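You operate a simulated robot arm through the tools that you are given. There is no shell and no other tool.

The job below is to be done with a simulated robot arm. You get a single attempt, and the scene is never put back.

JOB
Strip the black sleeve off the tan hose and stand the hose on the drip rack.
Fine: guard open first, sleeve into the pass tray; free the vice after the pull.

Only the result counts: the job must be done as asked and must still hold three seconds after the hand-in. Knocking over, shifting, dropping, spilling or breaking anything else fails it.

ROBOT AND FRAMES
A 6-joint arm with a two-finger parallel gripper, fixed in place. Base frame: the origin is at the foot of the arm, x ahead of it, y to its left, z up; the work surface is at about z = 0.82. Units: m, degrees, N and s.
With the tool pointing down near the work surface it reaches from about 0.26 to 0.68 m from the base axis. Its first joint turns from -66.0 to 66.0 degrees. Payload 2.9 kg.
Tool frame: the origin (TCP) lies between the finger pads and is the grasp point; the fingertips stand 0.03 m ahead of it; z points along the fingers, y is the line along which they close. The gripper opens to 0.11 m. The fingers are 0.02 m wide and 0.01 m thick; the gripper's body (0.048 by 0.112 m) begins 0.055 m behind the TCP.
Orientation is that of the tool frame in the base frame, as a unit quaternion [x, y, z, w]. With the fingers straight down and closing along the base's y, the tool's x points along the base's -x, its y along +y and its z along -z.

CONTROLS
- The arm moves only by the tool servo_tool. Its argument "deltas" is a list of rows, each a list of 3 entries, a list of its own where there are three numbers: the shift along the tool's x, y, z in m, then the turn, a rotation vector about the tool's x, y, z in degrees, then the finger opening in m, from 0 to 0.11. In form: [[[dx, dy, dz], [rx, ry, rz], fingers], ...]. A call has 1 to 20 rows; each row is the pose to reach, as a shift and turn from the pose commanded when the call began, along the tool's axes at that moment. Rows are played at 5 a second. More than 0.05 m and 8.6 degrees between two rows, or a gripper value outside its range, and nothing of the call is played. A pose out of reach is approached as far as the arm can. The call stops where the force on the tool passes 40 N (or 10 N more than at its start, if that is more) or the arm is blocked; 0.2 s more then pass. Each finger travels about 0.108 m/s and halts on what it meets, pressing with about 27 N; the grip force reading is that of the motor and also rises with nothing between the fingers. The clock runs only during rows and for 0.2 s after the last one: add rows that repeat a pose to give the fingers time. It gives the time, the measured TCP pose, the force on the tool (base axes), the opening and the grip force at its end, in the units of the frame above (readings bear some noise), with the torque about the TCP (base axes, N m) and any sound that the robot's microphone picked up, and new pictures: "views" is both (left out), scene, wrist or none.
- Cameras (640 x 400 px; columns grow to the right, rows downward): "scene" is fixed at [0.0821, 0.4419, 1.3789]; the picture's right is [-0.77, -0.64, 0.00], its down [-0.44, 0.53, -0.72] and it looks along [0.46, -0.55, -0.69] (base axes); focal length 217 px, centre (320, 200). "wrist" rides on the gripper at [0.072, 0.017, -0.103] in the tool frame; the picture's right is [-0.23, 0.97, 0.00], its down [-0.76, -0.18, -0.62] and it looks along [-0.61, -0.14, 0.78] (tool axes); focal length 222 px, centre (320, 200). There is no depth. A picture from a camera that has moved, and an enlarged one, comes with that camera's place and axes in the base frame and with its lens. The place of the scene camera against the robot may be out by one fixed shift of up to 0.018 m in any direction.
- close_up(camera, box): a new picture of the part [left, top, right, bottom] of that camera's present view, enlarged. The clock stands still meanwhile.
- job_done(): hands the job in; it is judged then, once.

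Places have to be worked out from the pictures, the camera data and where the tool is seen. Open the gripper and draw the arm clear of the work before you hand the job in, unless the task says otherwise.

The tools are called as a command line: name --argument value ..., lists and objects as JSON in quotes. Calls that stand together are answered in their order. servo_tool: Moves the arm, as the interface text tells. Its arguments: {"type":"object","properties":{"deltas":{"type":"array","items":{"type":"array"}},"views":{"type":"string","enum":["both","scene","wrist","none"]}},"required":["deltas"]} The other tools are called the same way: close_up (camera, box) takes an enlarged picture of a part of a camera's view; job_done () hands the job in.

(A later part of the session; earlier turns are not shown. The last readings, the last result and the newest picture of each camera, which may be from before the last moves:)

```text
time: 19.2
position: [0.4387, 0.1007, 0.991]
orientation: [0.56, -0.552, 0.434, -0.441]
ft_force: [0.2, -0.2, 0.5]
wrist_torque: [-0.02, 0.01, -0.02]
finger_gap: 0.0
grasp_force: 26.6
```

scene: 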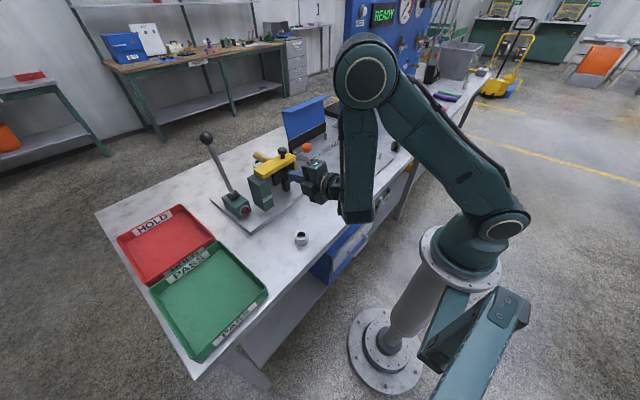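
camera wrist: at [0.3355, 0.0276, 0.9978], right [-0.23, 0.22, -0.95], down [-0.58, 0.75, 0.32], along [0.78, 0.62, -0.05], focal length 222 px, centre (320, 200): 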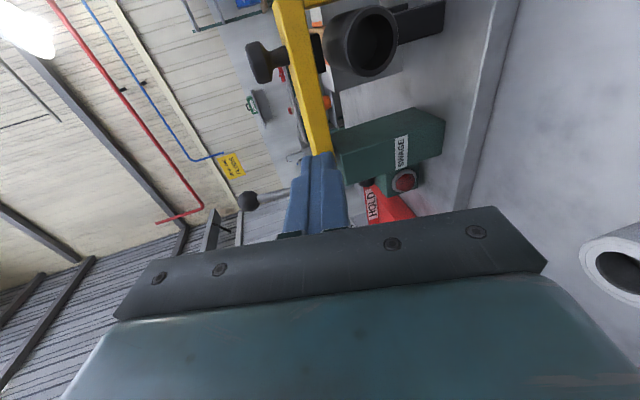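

The commanded pose is the achieved one, so I can work from here. I move forward first, then down toward [0.475,0.097,0.945], with slightly less pitch so the arm can reach.

servo_tool --deltas '[[[0.0005, -0.0045, 0.0195], [0, 0, 0], 0.0], [[0.004, 0.0114, 0.0396], [-3, 0, 0], 0.0], [[0.004, 0.0366, 0.0458], [-6, 0, 0], 0.0], [[0.004, 0.0366, 0.0458], [-6, 0, 0], 0.0]]' --views "both"

close_up --camera "wrist" --box '[240, 0, 460, 200]'

close_up --camera "scene" --box '[220, 90, 380, 220]'

```text
time: 20.2
position: [0.4781, 0.0977, 0.9448]
orientation: [0.58, -0.573, 0.407, -0.413]
ft_force: [-0.3, -0.1, 0.3]
wrist_torque: [-0.01, 0.01, -0.03]
finger_gap: 0.0
grasp_force: 27.0
camera wrist: at [0.3744, 0.0238, 0.9611], right [-0.32, 0.22, -0.92], down [-0.54, 0.75, 0.37], along [0.78, 0.62, -0.12], focal length 222 px, centre (320, 200)
```

scene: 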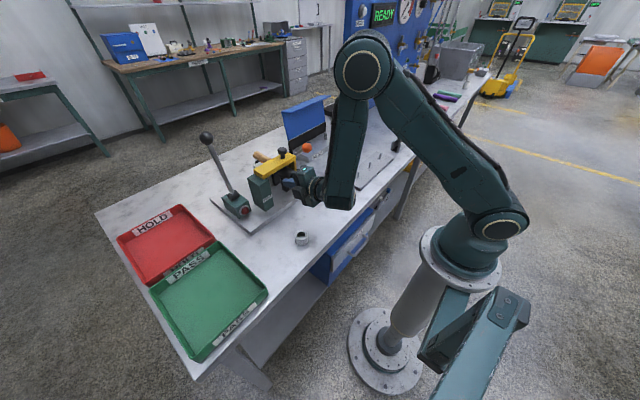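
wrist: 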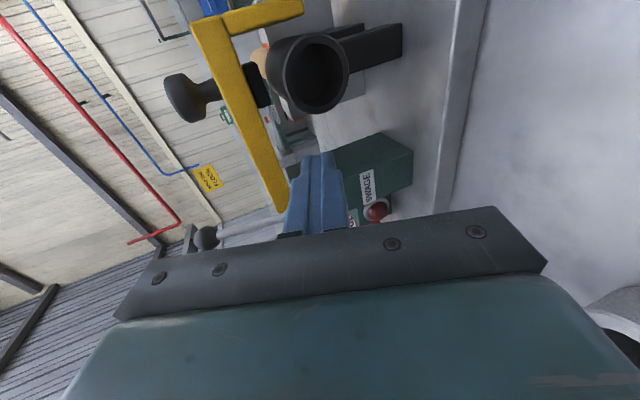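

```text
2.00 times, centred on (350, 100) of wrist
camera zoom: at [0.3744, 0.0238, 0.9611], right [-0.32, 0.22, -0.92], down [-0.54, 0.75, 0.37], along [0.78, 0.62, -0.12], focal length 444 px, centre (260, 400)
```

zoom: 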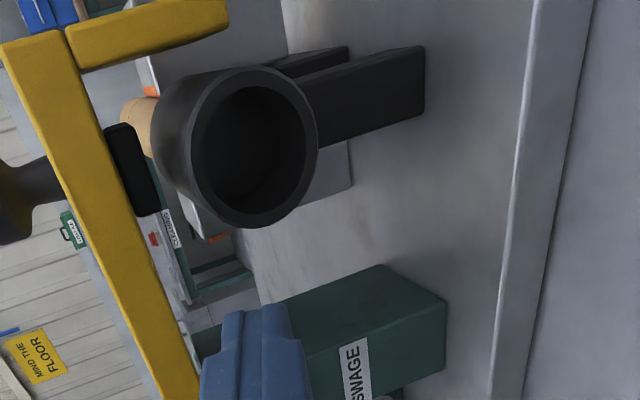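

```text
3.08 times, centred on (300, 155) of scene
camera zoom: at [0.0821, 0.4419, 1.3789], right [-0.77, -0.64, 0.0], down [-0.44, 0.53, -0.72], along [0.46, -0.55, -0.69], focal length 667 px, centre (382, 338)
```

zoom: 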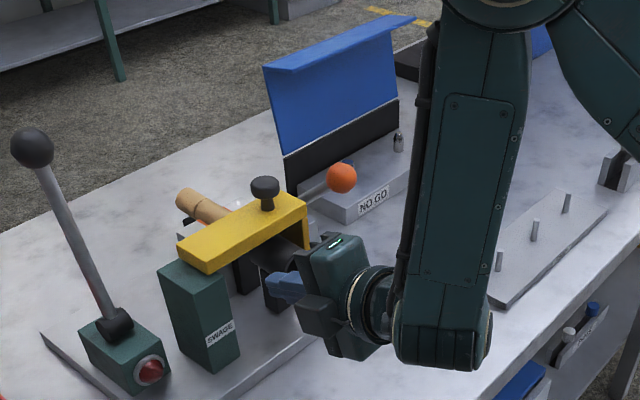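

The fingers are well placed below the bar level, between the sleeve and the block. I slide forward so the fingertips go under the bar.

servo_tool --deltas '[[[0, -0.0051, 0.018], [0, 0, 0], 0.0], [[0, -0.0102, 0.036], [0, 0, 0], 0.0], [[0, -0.0153, 0.053], [0, 0, 0], 0.0], [[0, -0.0153, 0.053], [0, 0, 0], 0.0]]' --views "both"

close_up --camera "scene" --box '[220, 90, 380, 220]'

```text
time: 21.2
position: [0.532, 0.0988, 0.9431]
orientation: [0.58, -0.572, 0.407, -0.413]
ft_force: [0.3, 0.5, -0.3]
wrist_torque: [-0.05, 0.01, 0.03]
finger_gap: 0.0001
grasp_force: 27.0
camera wrist: at [0.4292, 0.0256, 0.9596], right [-0.32, 0.22, -0.92], down [-0.54, 0.75, 0.37], along [0.78, 0.62, -0.12], focal length 222 px, centre (320, 200)
```

scene: 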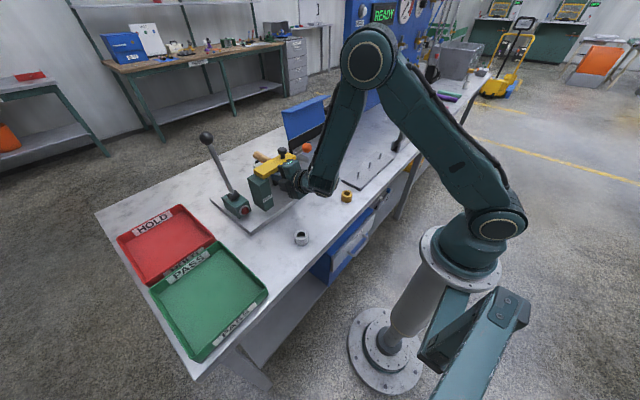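
wrist: 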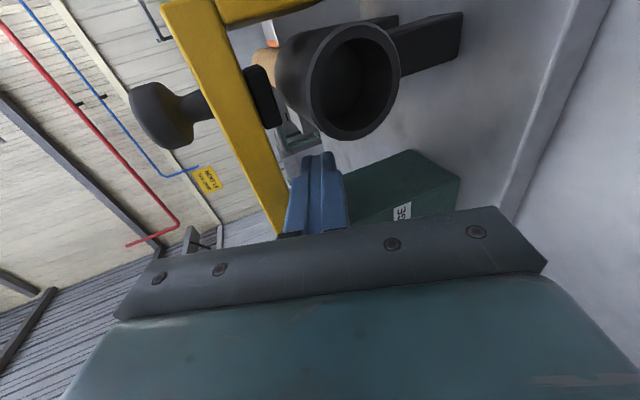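

```text
3.08 times, centred on (300, 155) of scene
camera zoom: at [0.0821, 0.4419, 1.3789], right [-0.77, -0.64, 0.0], down [-0.44, 0.53, -0.72], along [0.46, -0.55, -0.69], focal length 667 px, centre (382, 338)
```

zoom: 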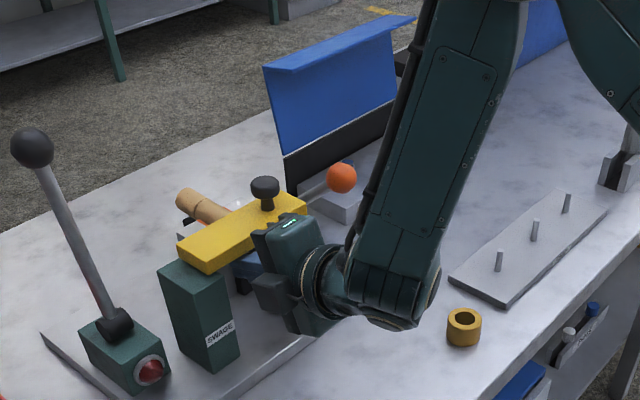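

The fingertips are under the bar with nothing touched. I now lift straight up in 1 cm steps to about 60–70° opening.

servo_tool --deltas '[[[0, -0.0095, -0.0033], [0, 0, 0], 0.0], [[0, -0.019, -0.0066], [0, 0, 0], 0.0], [[0, -0.0284, -0.0099], [0, 0, 0], 0.0], [[0, -0.0378, -0.0132], [0, 0, 0], 0.0], [[0, -0.0473, -0.0165], [0, 0, 0], 0.0], [[0, -0.0567, -0.0197], [0, 0, 0], 0.0]]' --views "both"

close_up --camera "scene" --box '[220, 90, 380, 220]'

```text
time: 22.6
position: [0.5312, 0.0999, 1.0023]
orientation: [0.58, -0.571, 0.407, -0.414]
ft_force: [-0.6, -0.4, -0.4]
wrist_torque: [-0.01, -0.01, -0.05]
finger_gap: 0.0
grasp_force: 26.6
camera wrist: at [0.429, 0.0262, 1.019], right [-0.32, 0.22, -0.92], down [-0.54, 0.75, 0.37], along [0.78, 0.62, -0.12], focal length 222 px, centre (320, 200)
```

scene: 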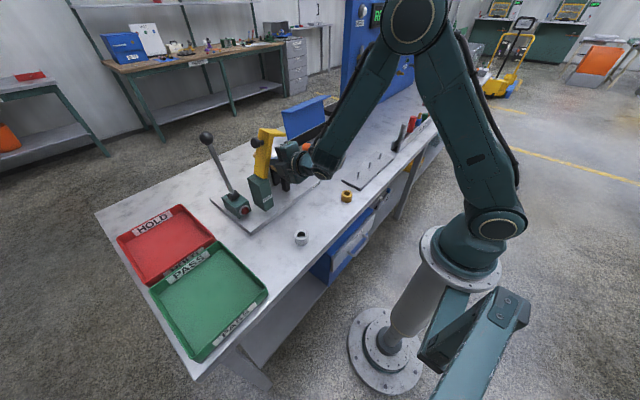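
wrist: 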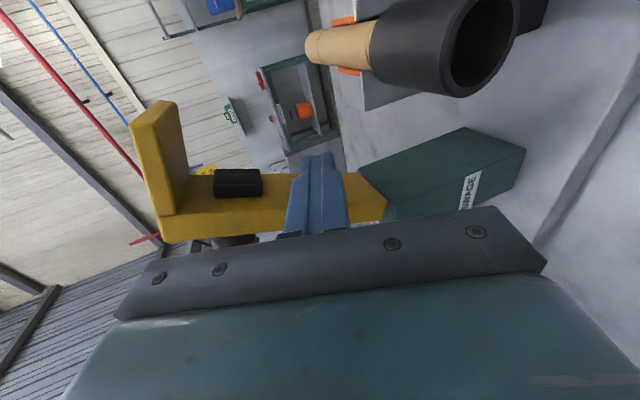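

```text
3.08 times, centred on (300, 155) of scene
camera zoom: at [0.0821, 0.4419, 1.3789], right [-0.77, -0.64, 0.0], down [-0.44, 0.53, -0.72], along [0.46, -0.55, -0.69], focal length 667 px, centre (382, 338)
```

zoom: 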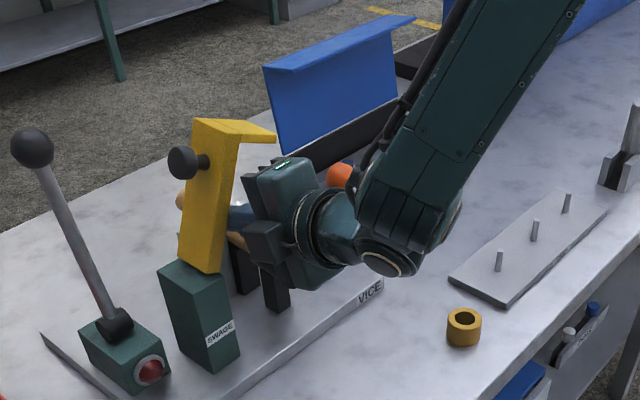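

The guard swung up to near vertical with almost no force. I raise a little and push it gently +y to bring it past vertical against its stop.

servo_tool --deltas '[[[-0.002, -0.0095, -0.0033], [0, 0, 0], 0.0], [[-0.008, -0.019, -0.0066], [0, 0, 0], 0.0], [[-0.014, -0.019, -0.0066], [0, 0, 0], 0.0], [[-0.02, -0.019, -0.0066], [0, 0, 0], 0.0], [[-0.026, -0.019, -0.0066], [0, 0, 0], 0.0]]' --views "both"

close_up --camera "scene" --box '[220, 90, 380, 220]'

```text
time: 23.8
position: [0.53, 0.1256, 1.0221]
orientation: [0.58, -0.572, 0.407, -0.413]
ft_force: [0.5, -0.3, 0.2]
wrist_torque: [-0.04, -0.01, -0.01]
finger_gap: 0.0
grasp_force: 27.1
camera wrist: at [0.4282, 0.0527, 1.0391], right [-0.32, 0.22, -0.92], down [-0.54, 0.75, 0.37], along [0.78, 0.62, -0.12], focal length 222 px, centre (320, 200)
```

scene: 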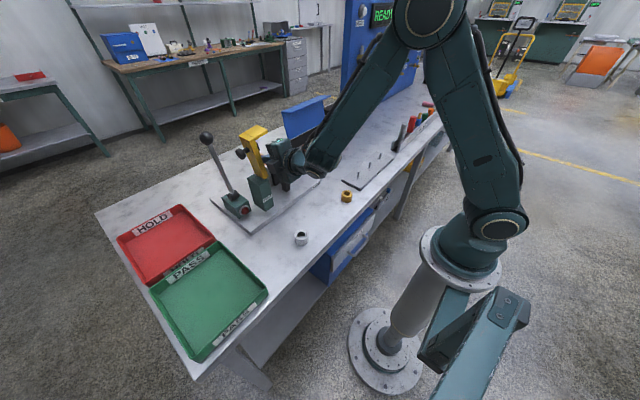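
wrist: 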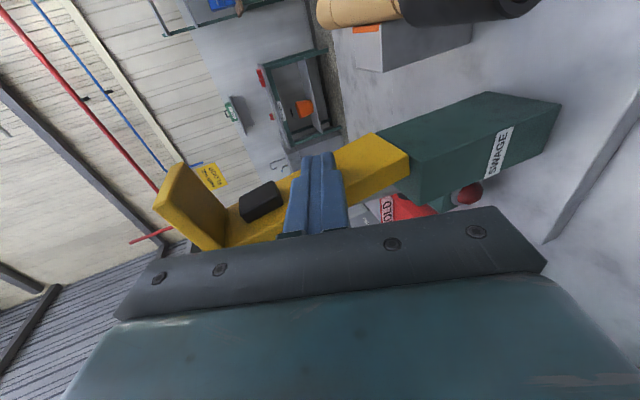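

```text
3.08 times, centred on (300, 155) of scene
camera zoom: at [0.0821, 0.4419, 1.3789], right [-0.77, -0.64, 0.0], down [-0.44, 0.53, -0.72], along [0.46, -0.55, -0.69], focal length 667 px, centre (382, 338)
```

zoom: 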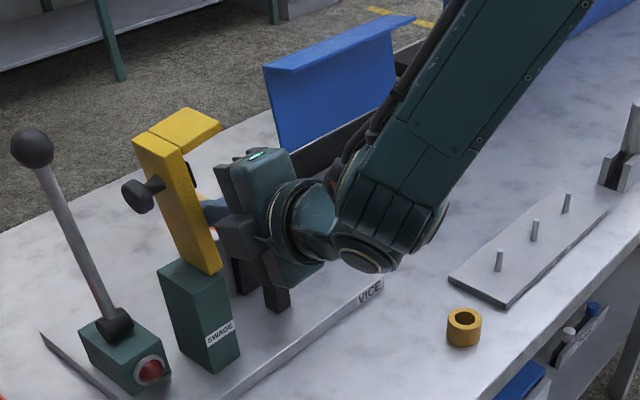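

The guard is now clearly past vertical (~105°), leaning away. I withdraw −y then back toward −x and check that it stays open.

servo_tool --deltas '[[[0.02, 0, 0], [0, 0, 0], 0.0], [[0.035, -0.005, -0.01], [0, 0, 0], 0.0], [[0.035, -0.005, -0.05], [0, 0, 0], 0.0], [[0.035, -0.02, -0.09], [0, 0, 0], 0.0], [[0.035, -0.05, -0.11], [0, 0, 0], 0.0]]' --views "both"

close_up --camera "scene" --box '[220, 90, 380, 220]'

close_up --camera "wrist" --box '[260, 0, 480, 200]'

```text
time: 25.0
position: [0.4436, 0.0897, 1.1039]
orientation: [0.581, -0.572, 0.407, -0.413]
ft_force: [-0.6, -0.5, 1.6]
wrist_torque: [-0.01, -0.02, -0.02]
finger_gap: 0.0
grasp_force: 26.7
camera wrist: at [0.3412, 0.0167, 1.1216], right [-0.32, 0.22, -0.92], down [-0.54, 0.75, 0.37], along [0.78, 0.62, -0.12], focal length 222 px, centre (320, 200)
```

scene: 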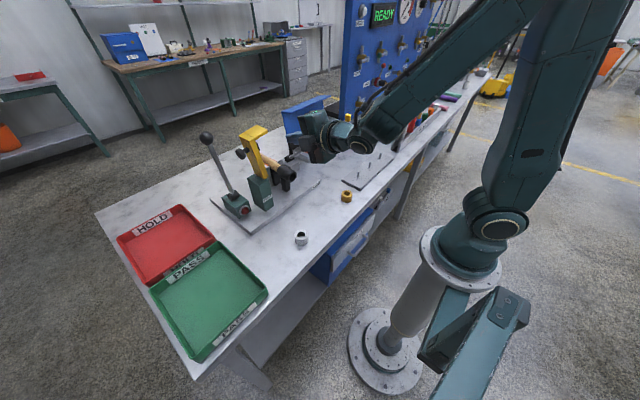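
wrist: 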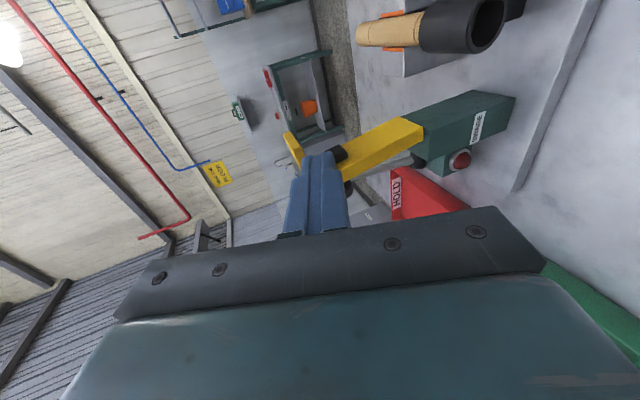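

```text
3.08 times, centred on (300, 155) of scene
camera zoom: at [0.0821, 0.4419, 1.3789], right [-0.77, -0.64, 0.0], down [-0.44, 0.53, -0.72], along [0.46, -0.55, -0.69], focal length 667 px, centre (382, 338)
```

zoom: 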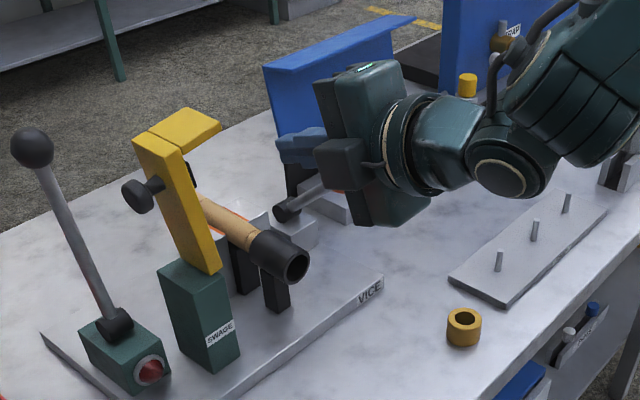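

```text
2.00 times, centred on (370, 100) of wrist
camera zoom: at [0.3412, 0.0167, 1.1216], right [-0.32, 0.22, -0.92], down [-0.54, 0.75, 0.37], along [0.78, 0.62, -0.12], focal length 444 px, centre (220, 400)
```

zoom: 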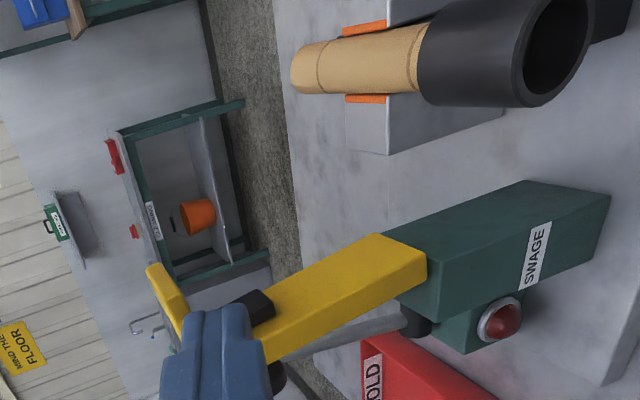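

The guard stays open by itself, and the sleeve (x≈0.52–0.575) and hose are exposed. I bring the tool back to pointing down.

servo_tool --deltas '[[[0, 0, 0], [-8, 0, 0], 0.03], [[0, 0, 0], [-16, 0, 0], 0.06], [[0, 0, 0], [-24, 0, 0], 0.09], [[0, 0, 0], [-32, 0, 0], 0.09], [[0, 0, 0], [-40, 0, 0], 0.09], [[0, 0, 0], [-48, 0, 0], 0.09], [[0, 0, 0], [-56, 0, 0], 0.09], [[0, 0, 0], [-64, 0, 0], 0.09], [[0, 0, 0], [-70.9, 0, 0], 0.09]]' --views "none"

```text
time: 27.0
position: [0.4443, 0.0895, 1.105]
orientation: [0.713, -0.701, -0.001, 0.001]
ft_force: [0.4, -0.4, 0.4]
wrist_torque: [0.0, -0.01, 0.0]
finger_gap: 0.0898
grasp_force: 0.1
```

Tool is vertical again. Now I turn it 91° about its axis so the fingers close along y, while centring over the hose line (y≈0.054) for a clear look.

servo_tool --deltas '[[[0.01, 0, 0], [0, 0, 8.3], 0.09], [[0.02, 0, 0], [0, 0, 16.6], 0.09], [[0.03, 0, 0], [0, 0, 24.9], 0.09], [[0.035, 0, 0], [0, 0, 33.2], 0.09], [[0.035, 0, 0], [0, 0, 41.5], 0.09], [[0.035, 0, 0], [0, 0, 49.8], 0.09], [[0.035, 0, 0], [0, 0, 58.1], 0.09], [[0.035, 0, 0], [0, 0, 66.4], 0.09], [[0.035, 0, 0], [0, 0, 74.7], 0.09], [[0.035, 0, 0], [0, 0, 83], 0.09], [[0.035, 0, 0], [0, 0, 91], 0.09], [[0.035, 0, 0], [0, 0, 91], 0.09]]' --views "both"

close_up --camera "wrist" --box '[220, 60, 440, 220]'

close_up --camera "scene" --box '[240, 110, 340, 210]'

```text
time: 29.6
position: [0.4451, 0.0539, 1.1056]
orientation: [0.003, 1.0, 0.001, 0.0]
ft_force: [-0.4, 0.4, 0.1]
wrist_torque: [-0.01, -0.01, 0.01]
finger_gap: 0.0898
grasp_force: 0.1
camera wrist: at [0.3717, 0.072, 1.2075], right [0.23, 0.97, 0.0], down [0.76, -0.18, 0.62], along [0.61, -0.14, -0.78], focal length 222 px, centre (320, 200)
```

scene: 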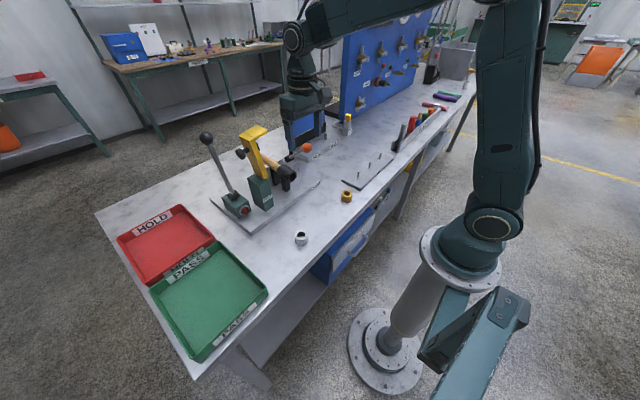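
wrist: 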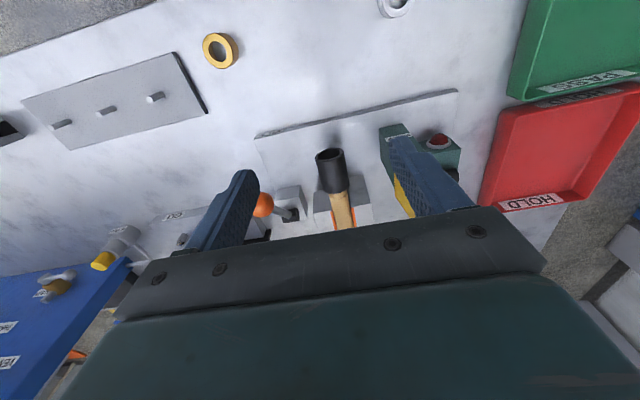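

```text
2.50 times, centred on (330, 140) of wrist
camera zoom: at [0.3717, 0.072, 1.2075], right [0.23, 0.97, 0.0], down [0.76, -0.18, 0.62], along [0.61, -0.14, -0.78], focal length 555 px, centre (295, 350)
```

zoom: 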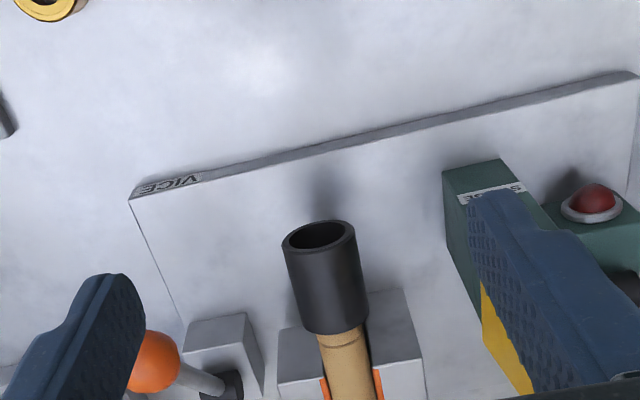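

```text
4.00 times, centred on (290, 160) of scene
camera zoom: at [0.0821, 0.4419, 1.3789], right [-0.77, -0.64, 0.0], down [-0.44, 0.53, -0.72], along [0.46, -0.55, -0.69], focal length 867 px, centre (440, 360)
```

zoom: 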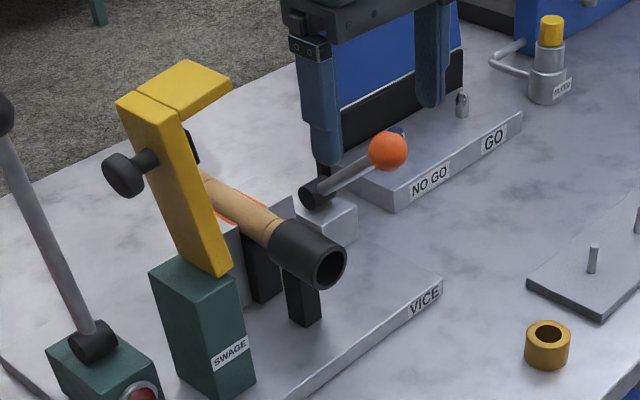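

Sleeve axis is at y≈0.0525, z≈0.918, spanning x≈0.519–0.575. I move above its middle with 0.075 opening and descend to just above the sleeve to verify.

servo_tool --deltas '[[[-0.04, -0.0014, 0.02], [0, 0, 0], 0.08], [[-0.08, -0.0014, 0.045], [0, 0, 0], 0.075], [[-0.098, -0.0014, 0.085], [0, 0, 0], 0.075], [[-0.098, -0.0014, 0.115], [0, 0, 0], 0.075], [[-0.098, -0.0014, 0.115], [0, 0, 0], 0.075]]' --views "both"

close_up --camera "scene" --box '[240, 110, 340, 210]'

close_up --camera "wrist" --box '[220, 60, 440, 220]'

```text
time: 30.4
position: [0.5251, 0.0552, 1.049]
orientation: [-0.011, 1.0, 0.001, -0.01]
ft_force: [-30.3, -3.5, 11.8]
wrist_torque: [0.67, -1.81, 1.39]
finger_gap: 0.0711
grasp_force: 0.0
stopped in row 3: the force on the tool passed its limit at 108 N (the readings are from after the stop); the commanded pose is now the measured one
camera wrist: at [0.4539, 0.0701, 1.1526], right [0.2, 0.98, 0.0], down [0.78, -0.16, 0.61], along [0.59, -0.13, -0.79], focal length 222 px, centre (320, 200)
```

scene: 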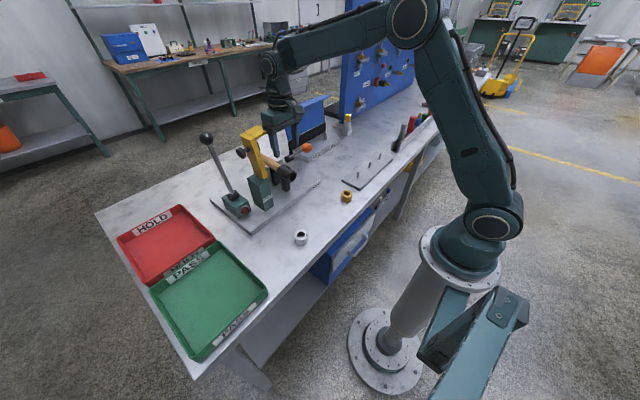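
wrist: 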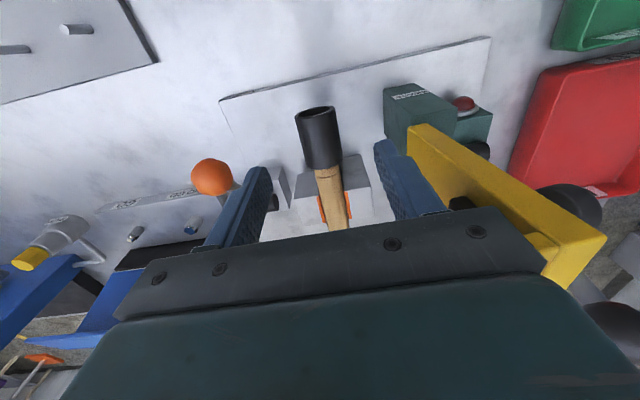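

```text
4.00 times, centred on (290, 160) of scene
camera zoom: at [0.081, 0.4418, 1.379], right [-0.77, -0.64, 0.0], down [-0.44, 0.53, -0.72], along [0.46, -0.55, -0.69], focal length 867 px, centre (440, 360)
```

zoom: 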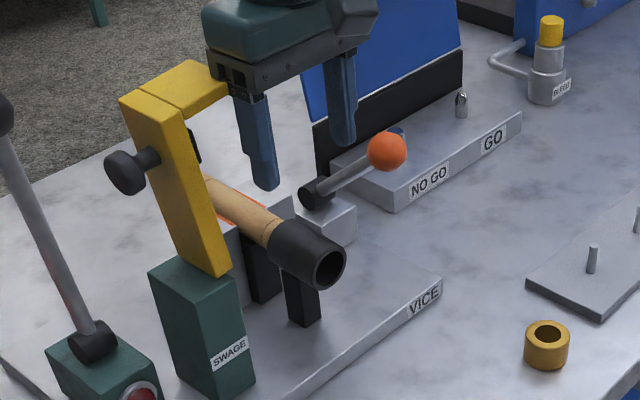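

```text
2.50 times, centred on (330, 140) of wrist
camera zoom: at [0.4539, 0.0701, 1.1526], right [0.2, 0.98, 0.0], down [0.78, -0.16, 0.61], along [0.59, -0.13, -0.79], focal length 555 px, centre (295, 350)
```

zoom: 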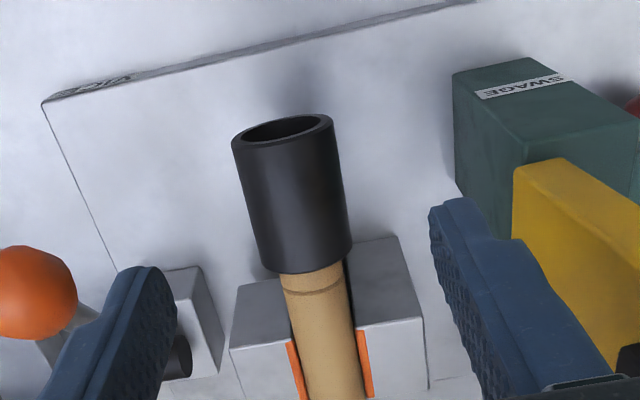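

The gripper body's +y end ran into the open guard's leg (x≈0.54–0.58, z≈1.09), so I must not come down vertically there. I back off in −x, square up, and will instead approach the sleeve pitched ~45° forward so the body stays clear of the leg.

servo_tool --deltas '[[[0.03, 0, 0], [0, 0, 0], 0.075], [[0.07, -0.003, 0], [0, -1.15, 1.26], 0.075], [[0.09, -0.003, 0], [0, -1.15, 1.26], 0.075], [[0.09, -0.003, 0], [0, -1.15, 1.26], 0.075]]' --views "both"

close_up --camera "scene" --box '[240, 110, 340, 210]'

```text
time: 31.4
position: [0.437, 0.0505, 1.0481]
orientation: [0.002, 1.0, 0.001, 0.003]
ft_force: [0.0, -0.6, -0.6]
wrist_torque: [0.01, 0.02, -0.01]
finger_gap: 0.0751
grasp_force: 0.0
camera wrist: at [0.3641, 0.0676, 1.1499], right [0.23, 0.97, 0.0], down [0.76, -0.18, 0.63], along [0.61, -0.14, -0.78], focal length 222 px, centre (320, 200)
```

scene: 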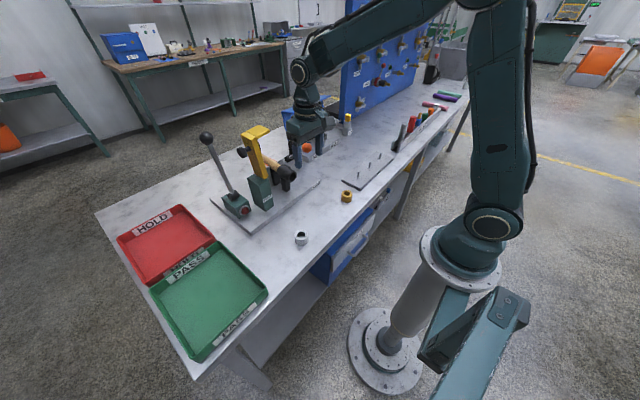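
wrist: 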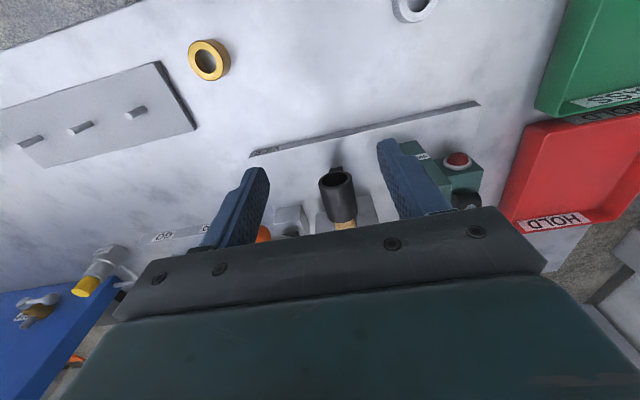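

```text
4.00 times, centred on (290, 160) of scene
camera zoom: at [0.0821, 0.4419, 1.3789], right [-0.77, -0.64, 0.0], down [-0.44, 0.53, -0.72], along [0.46, -0.55, -0.69], focal length 867 px, centre (440, 360)
```

zoom: 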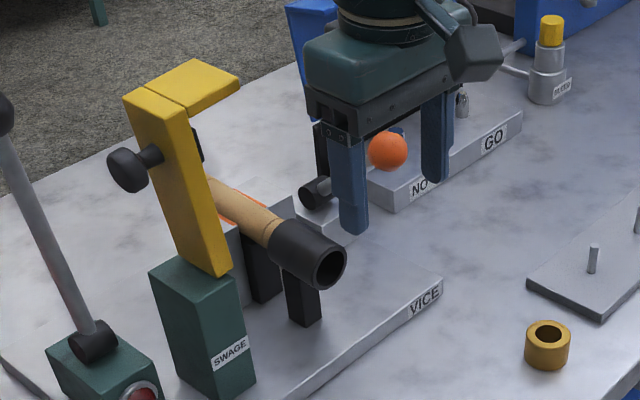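

The guard still stands open and the tool is free. I pitch 45° forward and go to a standoff 9 cm back along the approach line to the sleeve.

servo_tool --deltas '[[[-0.005, 0.002, 0.01], [0, -7.5, 0], 0.075], [[-0.01, 0.002, 0.02], [0, -15, 0], 0.075], [[-0.02, 0.002, 0.03], [0, -22.5, 0], 0.075], [[-0.03, 0.002, 0.045], [0, -30, 0], 0.075], [[-0.035, 0.002, 0.055], [0, -37.5, 0], 0.075], [[-0.04, 0.002, 0.066], [0, -45, 0], 0.075], [[-0.04, 0.002, 0.066], [0, -45, 0], 0.075]]' --views "both"

close_up --camera "scene" --box '[240, 110, 340, 210]'

```text
time: 33.0
position: [0.4776, 0.0517, 0.9816]
orientation: [0.003, 0.923, -0.001, 0.385]
ft_force: [0.8, 0.1, -0.6]
wrist_torque: [-0.01, -0.04, 0.05]
finger_gap: 0.0748
grasp_force: 0.0
camera wrist: at [0.3538, 0.0696, 1.0023], right [0.16, 0.97, 0.16], down [0.09, -0.18, 0.98], along [0.98, -0.15, -0.12], focal length 222 px, centre (320, 200)
```

scene: 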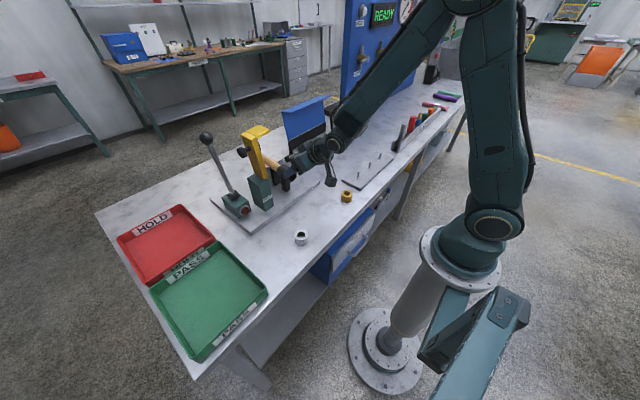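
wrist: 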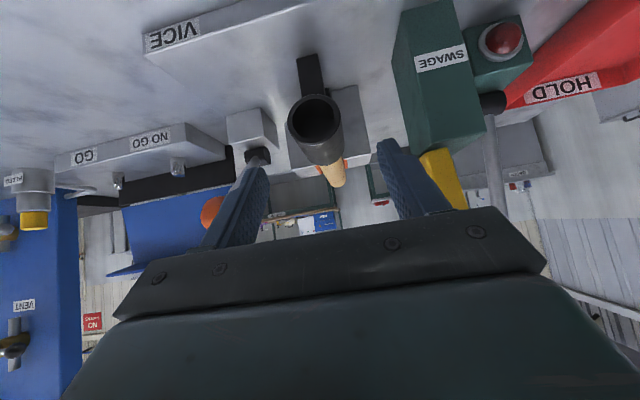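

```text
4.00 times, centred on (290, 160) of scene
camera zoom: at [0.0821, 0.4419, 1.3789], right [-0.77, -0.64, 0.0], down [-0.44, 0.53, -0.72], along [0.46, -0.55, -0.69], focal length 867 px, centre (440, 360)
```

zoom: 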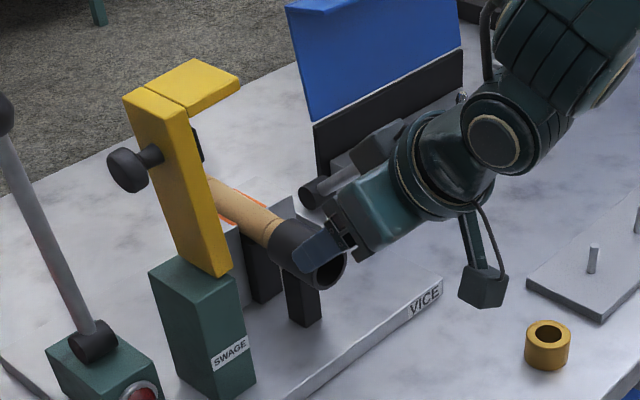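

The sleeve end is centred between the fingers (centre ≈[0.52,0.0505,0.92], OD≈0.042). I advance 8.8 cm along the tool axis to straddle it and close.

servo_tool --deltas '[[[0, -0.0005, 0.03], [0, 0, 0], 0.075], [[0, -0.0005, 0.06], [0, 0, 0], 0.075], [[0, -0.0005, 0.088], [0, 0, 0], 0.075], [[0, -0.0005, 0.088], [0, 0, 0], 0.075]]' --views "both"

close_up --camera "scene" --box '[240, 110, 340, 210]'

close_up --camera "wrist" --box '[220, 0, 440, 220]'

```text
time: 34.0
position: [0.5411, 0.0501, 0.92]
orientation: [0.003, 0.923, -0.001, 0.385]
ft_force: [0.3, -0.4, -0.1]
wrist_torque: [-0.02, 0.0, 0.01]
finger_gap: 0.075
grasp_force: 0.1
camera wrist: at [0.4162, 0.0674, 0.941], right [0.16, 0.97, 0.16], down [0.09, -0.18, 0.98], along [0.98, -0.15, -0.12], focal length 222 px, centre (320, 200)
```

scene: 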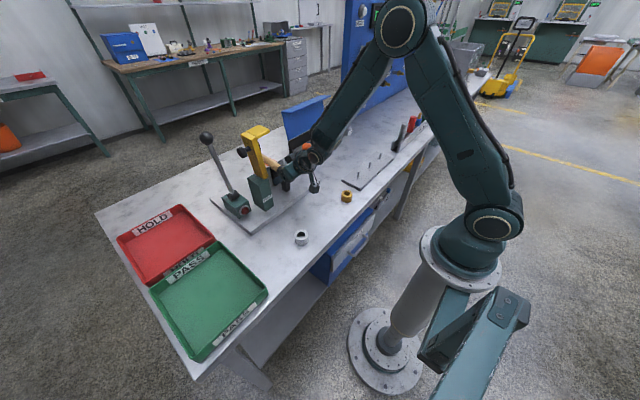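
wrist: 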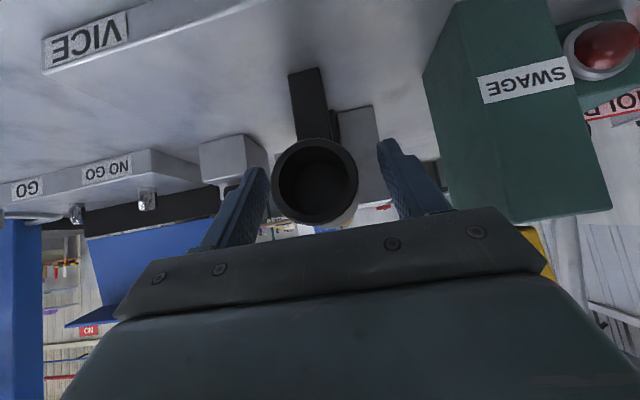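

```text
4.00 times, centred on (290, 160) of scene
camera zoom: at [0.0821, 0.4419, 1.3789], right [-0.77, -0.64, 0.0], down [-0.44, 0.53, -0.72], along [0.46, -0.55, -0.69], focal length 867 px, centre (440, 360)
```

zoom: 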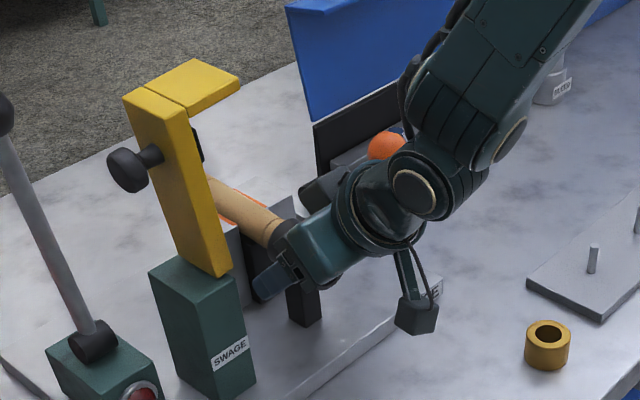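

```text
1.82 times, centred on (330, 110) of wrist
camera zoom: at [0.4162, 0.0674, 0.941], right [0.16, 0.97, 0.16], down [0.09, -0.18, 0.98], along [0.98, -0.15, -0.12], focal length 404 px, centre (302, 364)
```

zoom: 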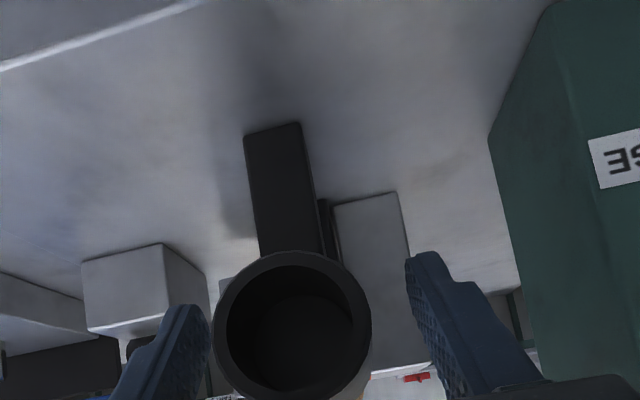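

Sleeve centre reads y≈0.051, z≈0.9185, so I'm well aligned. I close the fingers on the sleeve.

servo_tool --deltas '[[[0, 0.0006, 0], [0, 0, 0], 0.06], [[0, 0.0006, 0], [0, 0, 0], 0.045], [[0, 0.0006, 0], [0, 0, 0], 0.03], [[0, 0.0006, 0], [0, 0, 0], 0.03], [[0, 0.0006, 0], [0, 0, 0], 0.03]]' --views "none"

```text
time: 35.2
position: [0.5415, 0.0503, 0.9218]
orientation: [0.002, 0.923, -0.001, 0.386]
ft_force: [0.1, 0.4, -0.4]
wrist_torque: [-0.02, 0.02, -0.03]
finger_gap: 0.0395
grasp_force: 27.2
```

Grip holds at 39.5 mm with balanced forces. I pull the sleeve straight toward −x in small steps.

servo_tool --deltas '[[[0.0035, 0, -0.0036], [0, 0, 0], 0.02], [[0.007, 0, -0.0071], [0, 0, 0], 0.02], [[0.0105, 0, -0.0107], [0, 0, 0], 0.02], [[0.0141, 0, -0.0142], [0, 0, 0], 0.02]]' --views "scene"

close_up --camera "scene" --box '[240, 110, 340, 210]'

```text
time: 36.2
position: [0.5208, 0.0526, 0.9212]
orientation: [0.003, 0.923, 0.0, 0.385]
ft_force: [0.3, -1.2, 0.7]
wrist_torque: [-0.01, -0.03, 0.01]
finger_gap: 0.0394
grasp_force: 27.6
```

scene: 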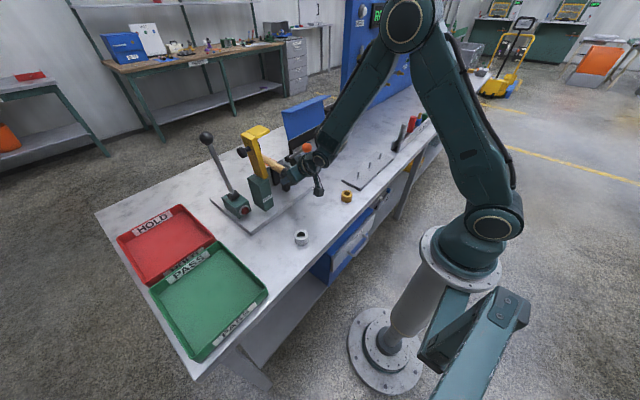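

```text
4.00 times, centred on (290, 160) of scene
camera zoom: at [0.0821, 0.4419, 1.3789], right [-0.77, -0.64, 0.0], down [-0.44, 0.53, -0.72], along [0.46, -0.55, -0.69], focal length 867 px, centre (440, 360)
```

zoom: 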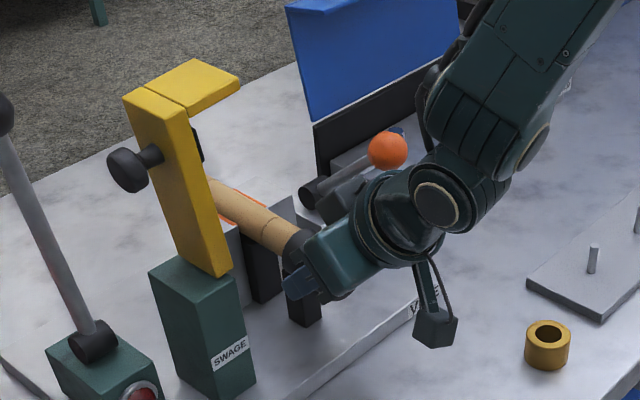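

The sleeve is coming off with the fingers (more hose shows). I keep pulling another 5 cm.

servo_tool --deltas '[[[0.007, 0, -0.0071], [0, 0, 0], 0.02], [[0.0141, 0, -0.0142], [0, 0, 0], 0.02], [[0.0211, 0, -0.0213], [0, 0, 0], 0.02], [[0.0281, 0, -0.0284], [0, 0, 0], 0.02], [[0.0352, 0, -0.0355], [0, 0, 0], 0.02], [[0.0422, 0, -0.0427], [0, 0, 0], 0.02]]' --views "both"

close_up --camera "scene" --box '[240, 110, 340, 210]'

```text
time: 37.6
position: [0.4618, 0.0503, 0.9222]
orientation: [0.002, 0.923, 0.001, 0.385]
ft_force: [-0.2, -0.3, 0.0]
wrist_torque: [-0.02, 0.02, -0.01]
finger_gap: 0.0396
grasp_force: 26.7
camera wrist: at [0.3365, 0.0692, 0.9424], right [0.16, 0.97, 0.16], down [0.09, -0.18, 0.98], along [0.98, -0.15, -0.12], focal length 222 px, centre (320, 200)
```

scene: 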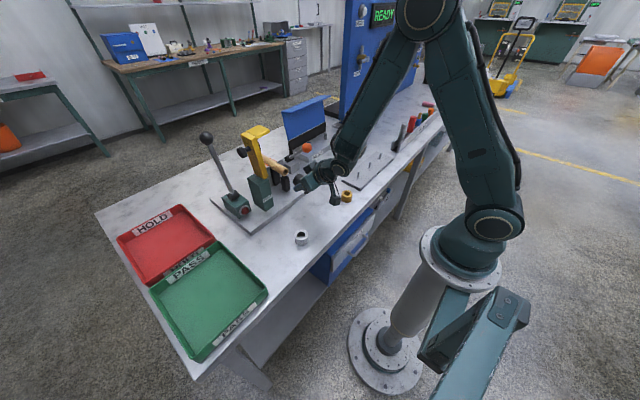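
wrist: 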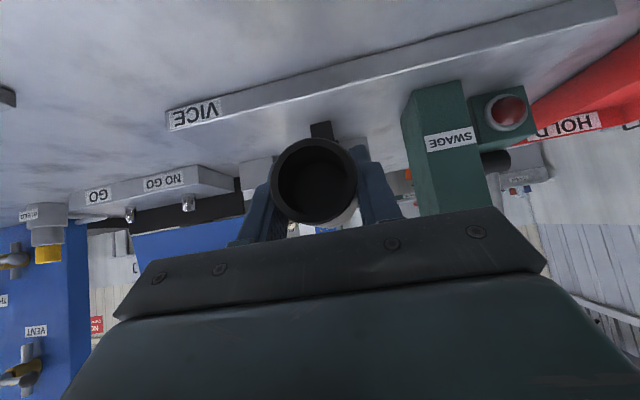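

```text
4.00 times, centred on (290, 160) of scene
camera zoom: at [0.0821, 0.4419, 1.3789], right [-0.77, -0.64, 0.0], down [-0.44, 0.53, -0.72], along [0.46, -0.55, -0.69], focal length 867 px, centre (440, 360)
```

zoom: 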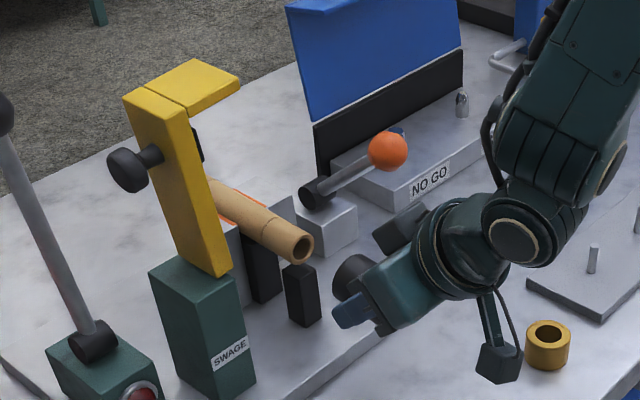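

The sleeve is off, and the hose's hollow near end is showing in the vice. Keeping the sleeve horizontal, I lift and swing it around to above the green PASS tray (centre ≈[0.44,0.44]).

servo_tool --deltas '[[[-0.0186, 0, -0.035], [0, 0, 0], 0.02], [[-0.04, 0.0197, -0.0702], [-3.56, 0, -3.52], 0.02], [[-0.0471, 0.0597, -0.0914], [-8.89, 0, -8.79], 0.02], [[-0.0401, 0.1047, -0.0985], [-14.2, 0, -14.1], 0.02], [[-0.0331, 0.1497, -0.1056], [-19.6, 0, -19.3], 0.02], [[-0.0261, 0.1947, -0.1127], [-24.9, 0, -24.6], 0.02], [[-0.0225, 0.2397, -0.1163], [-29.9, 0, -29.5], 0.02], [[-0.0261, 0.2797, -0.1127], [-32, 0, -31.6], 0.02], [[-0.0331, 0.3197, -0.1056], [-32, 0, -31.6], 0.02], [[-0.0294, 0.3547, -0.0809], [-32, 0, -31.6], 0.02], [[-0.0116, 0.3797, -0.0562], [-32, 0, -31.6], 0.02], [[-0.0116, 0.3797, -0.0562], [-32, 0, -31.6], 0.02]]' --views "both"

```text
time: 40.2
position: [0.431, 0.4308, 0.9676]
orientation: [-0.35, 0.854, 0.147, 0.357]
ft_force: [0.0, 0.7, -0.2]
wrist_torque: [-0.02, -0.01, 0.0]
finger_gap: 0.02
grasp_force: 0.1
camera wrist: at [0.3302, 0.3559, 0.9879], right [-0.57, 0.8, 0.16], down [0.19, -0.06, 0.98], along [0.8, 0.59, -0.12], focal length 222 px, centre (320, 200)
```

scene: 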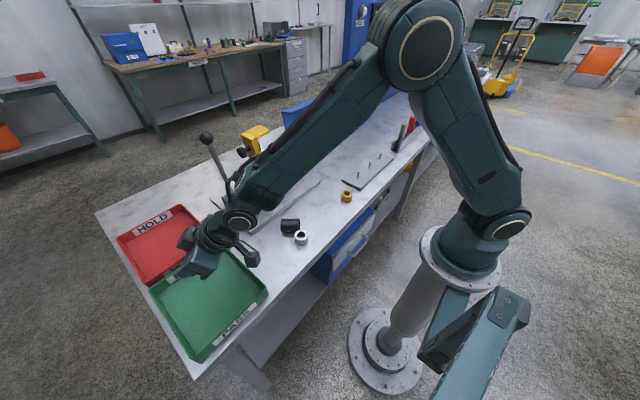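
wrist: 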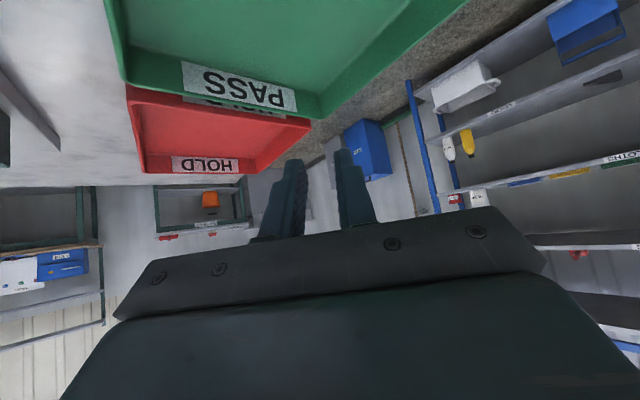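

The sleeve slipped out during the swing and lies on the table near the silver ring. I'll look closely before moving.

close_up --camera "scene" --box '[230, 180, 370, 270]'

close_up --camera "scene" --box '[190, 110, 370, 210]'

```text
4.44 times, centred on (300, 225) of scene
camera zoom: at [0.0821, 0.442, 1.3789], right [-0.77, -0.64, 0.0], down [-0.44, 0.53, -0.72], along [0.46, -0.55, -0.69], focal length 963 px, centre (409, 89)
```

zoom: 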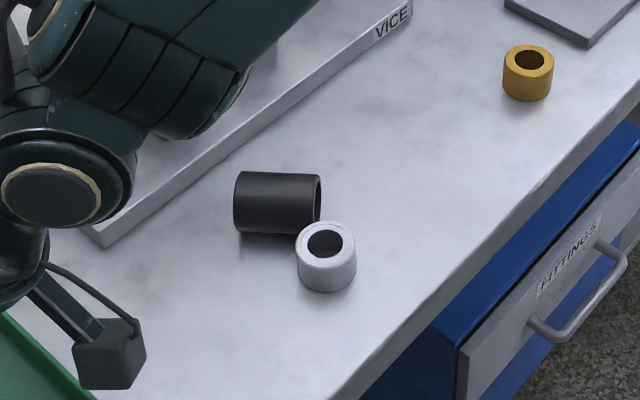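

```text
3.56 times, centred on (280, 160) of scene
camera zoom: at [0.0821, 0.442, 1.3789], right [-0.77, -0.64, 0.0], down [-0.44, 0.53, -0.72], along [0.46, -0.55, -0.69], focal length 770 px, centre (462, 342)
```

zoom: 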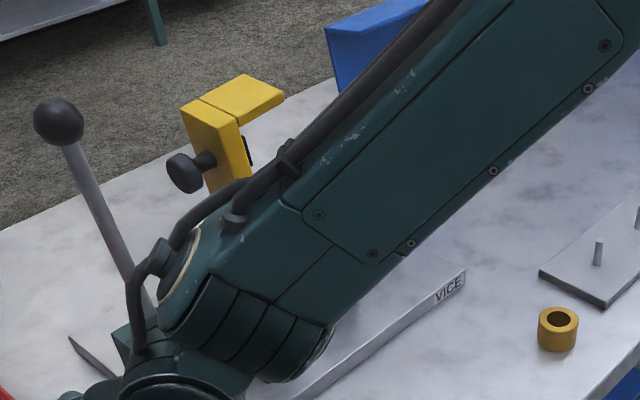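

The sleeve rests at ≈[0.4385,0.163], its axis about 42° from x, with roughly 1 cm clear of the silver ring (≈[0.378,0.177]), which looks unmoved. The tool is already yawed 44.6°, so I straighten it to vertical and hover above the sleeve to verify.

servo_tool --deltas '[[[-0.0194, 0, -0.0408], [0, 6, 0], 0.04], [[-0.0329, -0.0071, -0.0839], [0, 13, 0], 0.06], [[-0.0273, -0.0356, -0.1179], [0, 20, 0], 0.07], [[-0.0051, -0.0676, -0.1404], [0, 27, 0], 0.07], [[0.0146, -0.1033, -0.1603], [0, 34, 0], 0.07], [[0.0344, -0.1388, -0.1803], [0, 40, 0], 0.07], [[0.0562, -0.1743, -0.1882], [0, 45.3, 0], 0.07], [[0.077, -0.196, -0.1807], [0, 45.3, 0], 0.07], [[0.077, -0.196, -0.1807], [0, 45.3, 0], 0.07]]' --views "both"

close_up --camera "wrist" --box '[210, 20, 430, 200]'

close_up --camera "scene" --box '[200, 110, 340, 250]'

```text
time: 42.2
position: [0.4387, 0.1646, 1.0425]
orientation: [-0.38, 0.925, 0.0, 0.0]
ft_force: [-0.2, 1.1, 0.1]
wrist_torque: [-0.03, 0.01, -0.02]
finger_gap: 0.07
grasp_force: 0.0
camera wrist: at [0.3747, 0.1258, 1.1446], right [-0.52, 0.85, 0.0], down [0.67, 0.41, 0.62], along [0.53, 0.33, -0.78], focal length 222 px, centre (320, 200)
```

scene: 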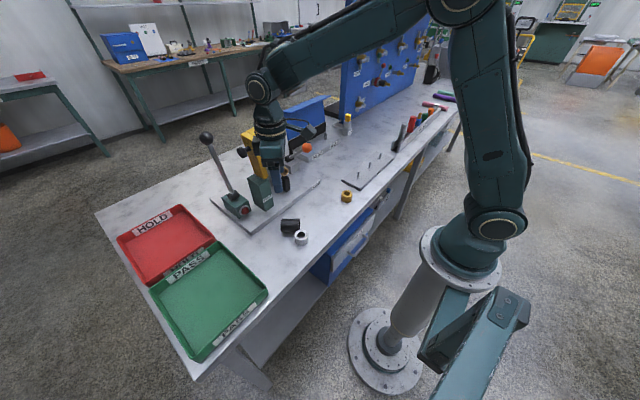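
wrist: 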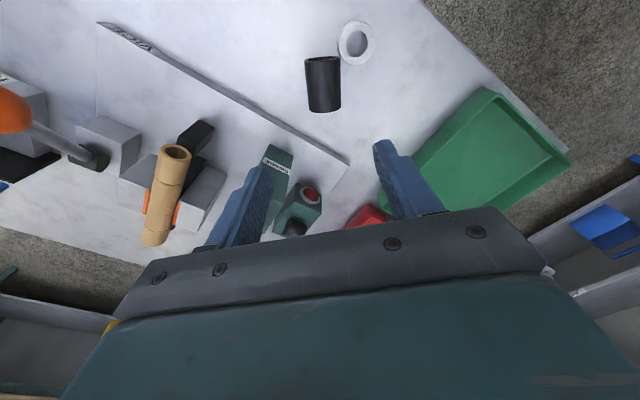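

```text
2.22 times, centred on (320, 110) of wrist
camera zoom: at [0.3747, 0.1258, 1.1446], right [-0.52, 0.85, 0.0], down [0.67, 0.41, 0.62], along [0.53, 0.33, -0.78], focal length 494 px, centre (320, 400)
```

zoom: 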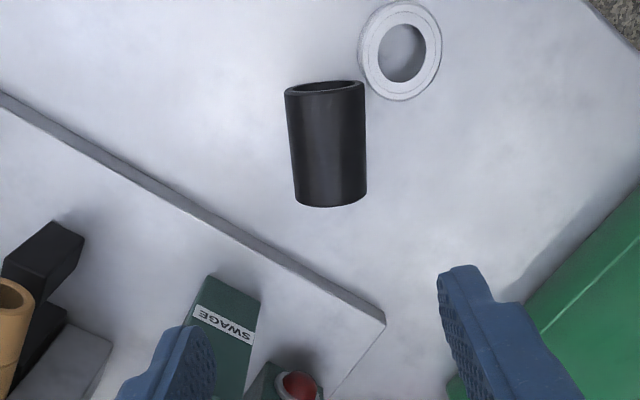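

```text
2.86 times, centred on (270, 180) of scene
camera zoom: at [0.0821, 0.4419, 1.3789], right [-0.77, -0.64, 0.0], down [-0.44, 0.53, -0.72], along [0.46, -0.55, -0.69], focal length 619 px, centre (463, 257)
```

zoom: 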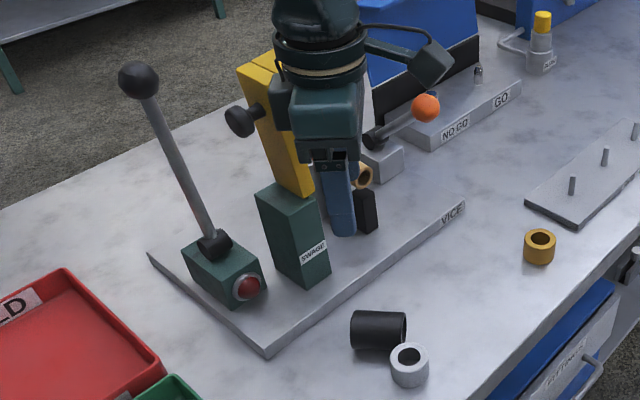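

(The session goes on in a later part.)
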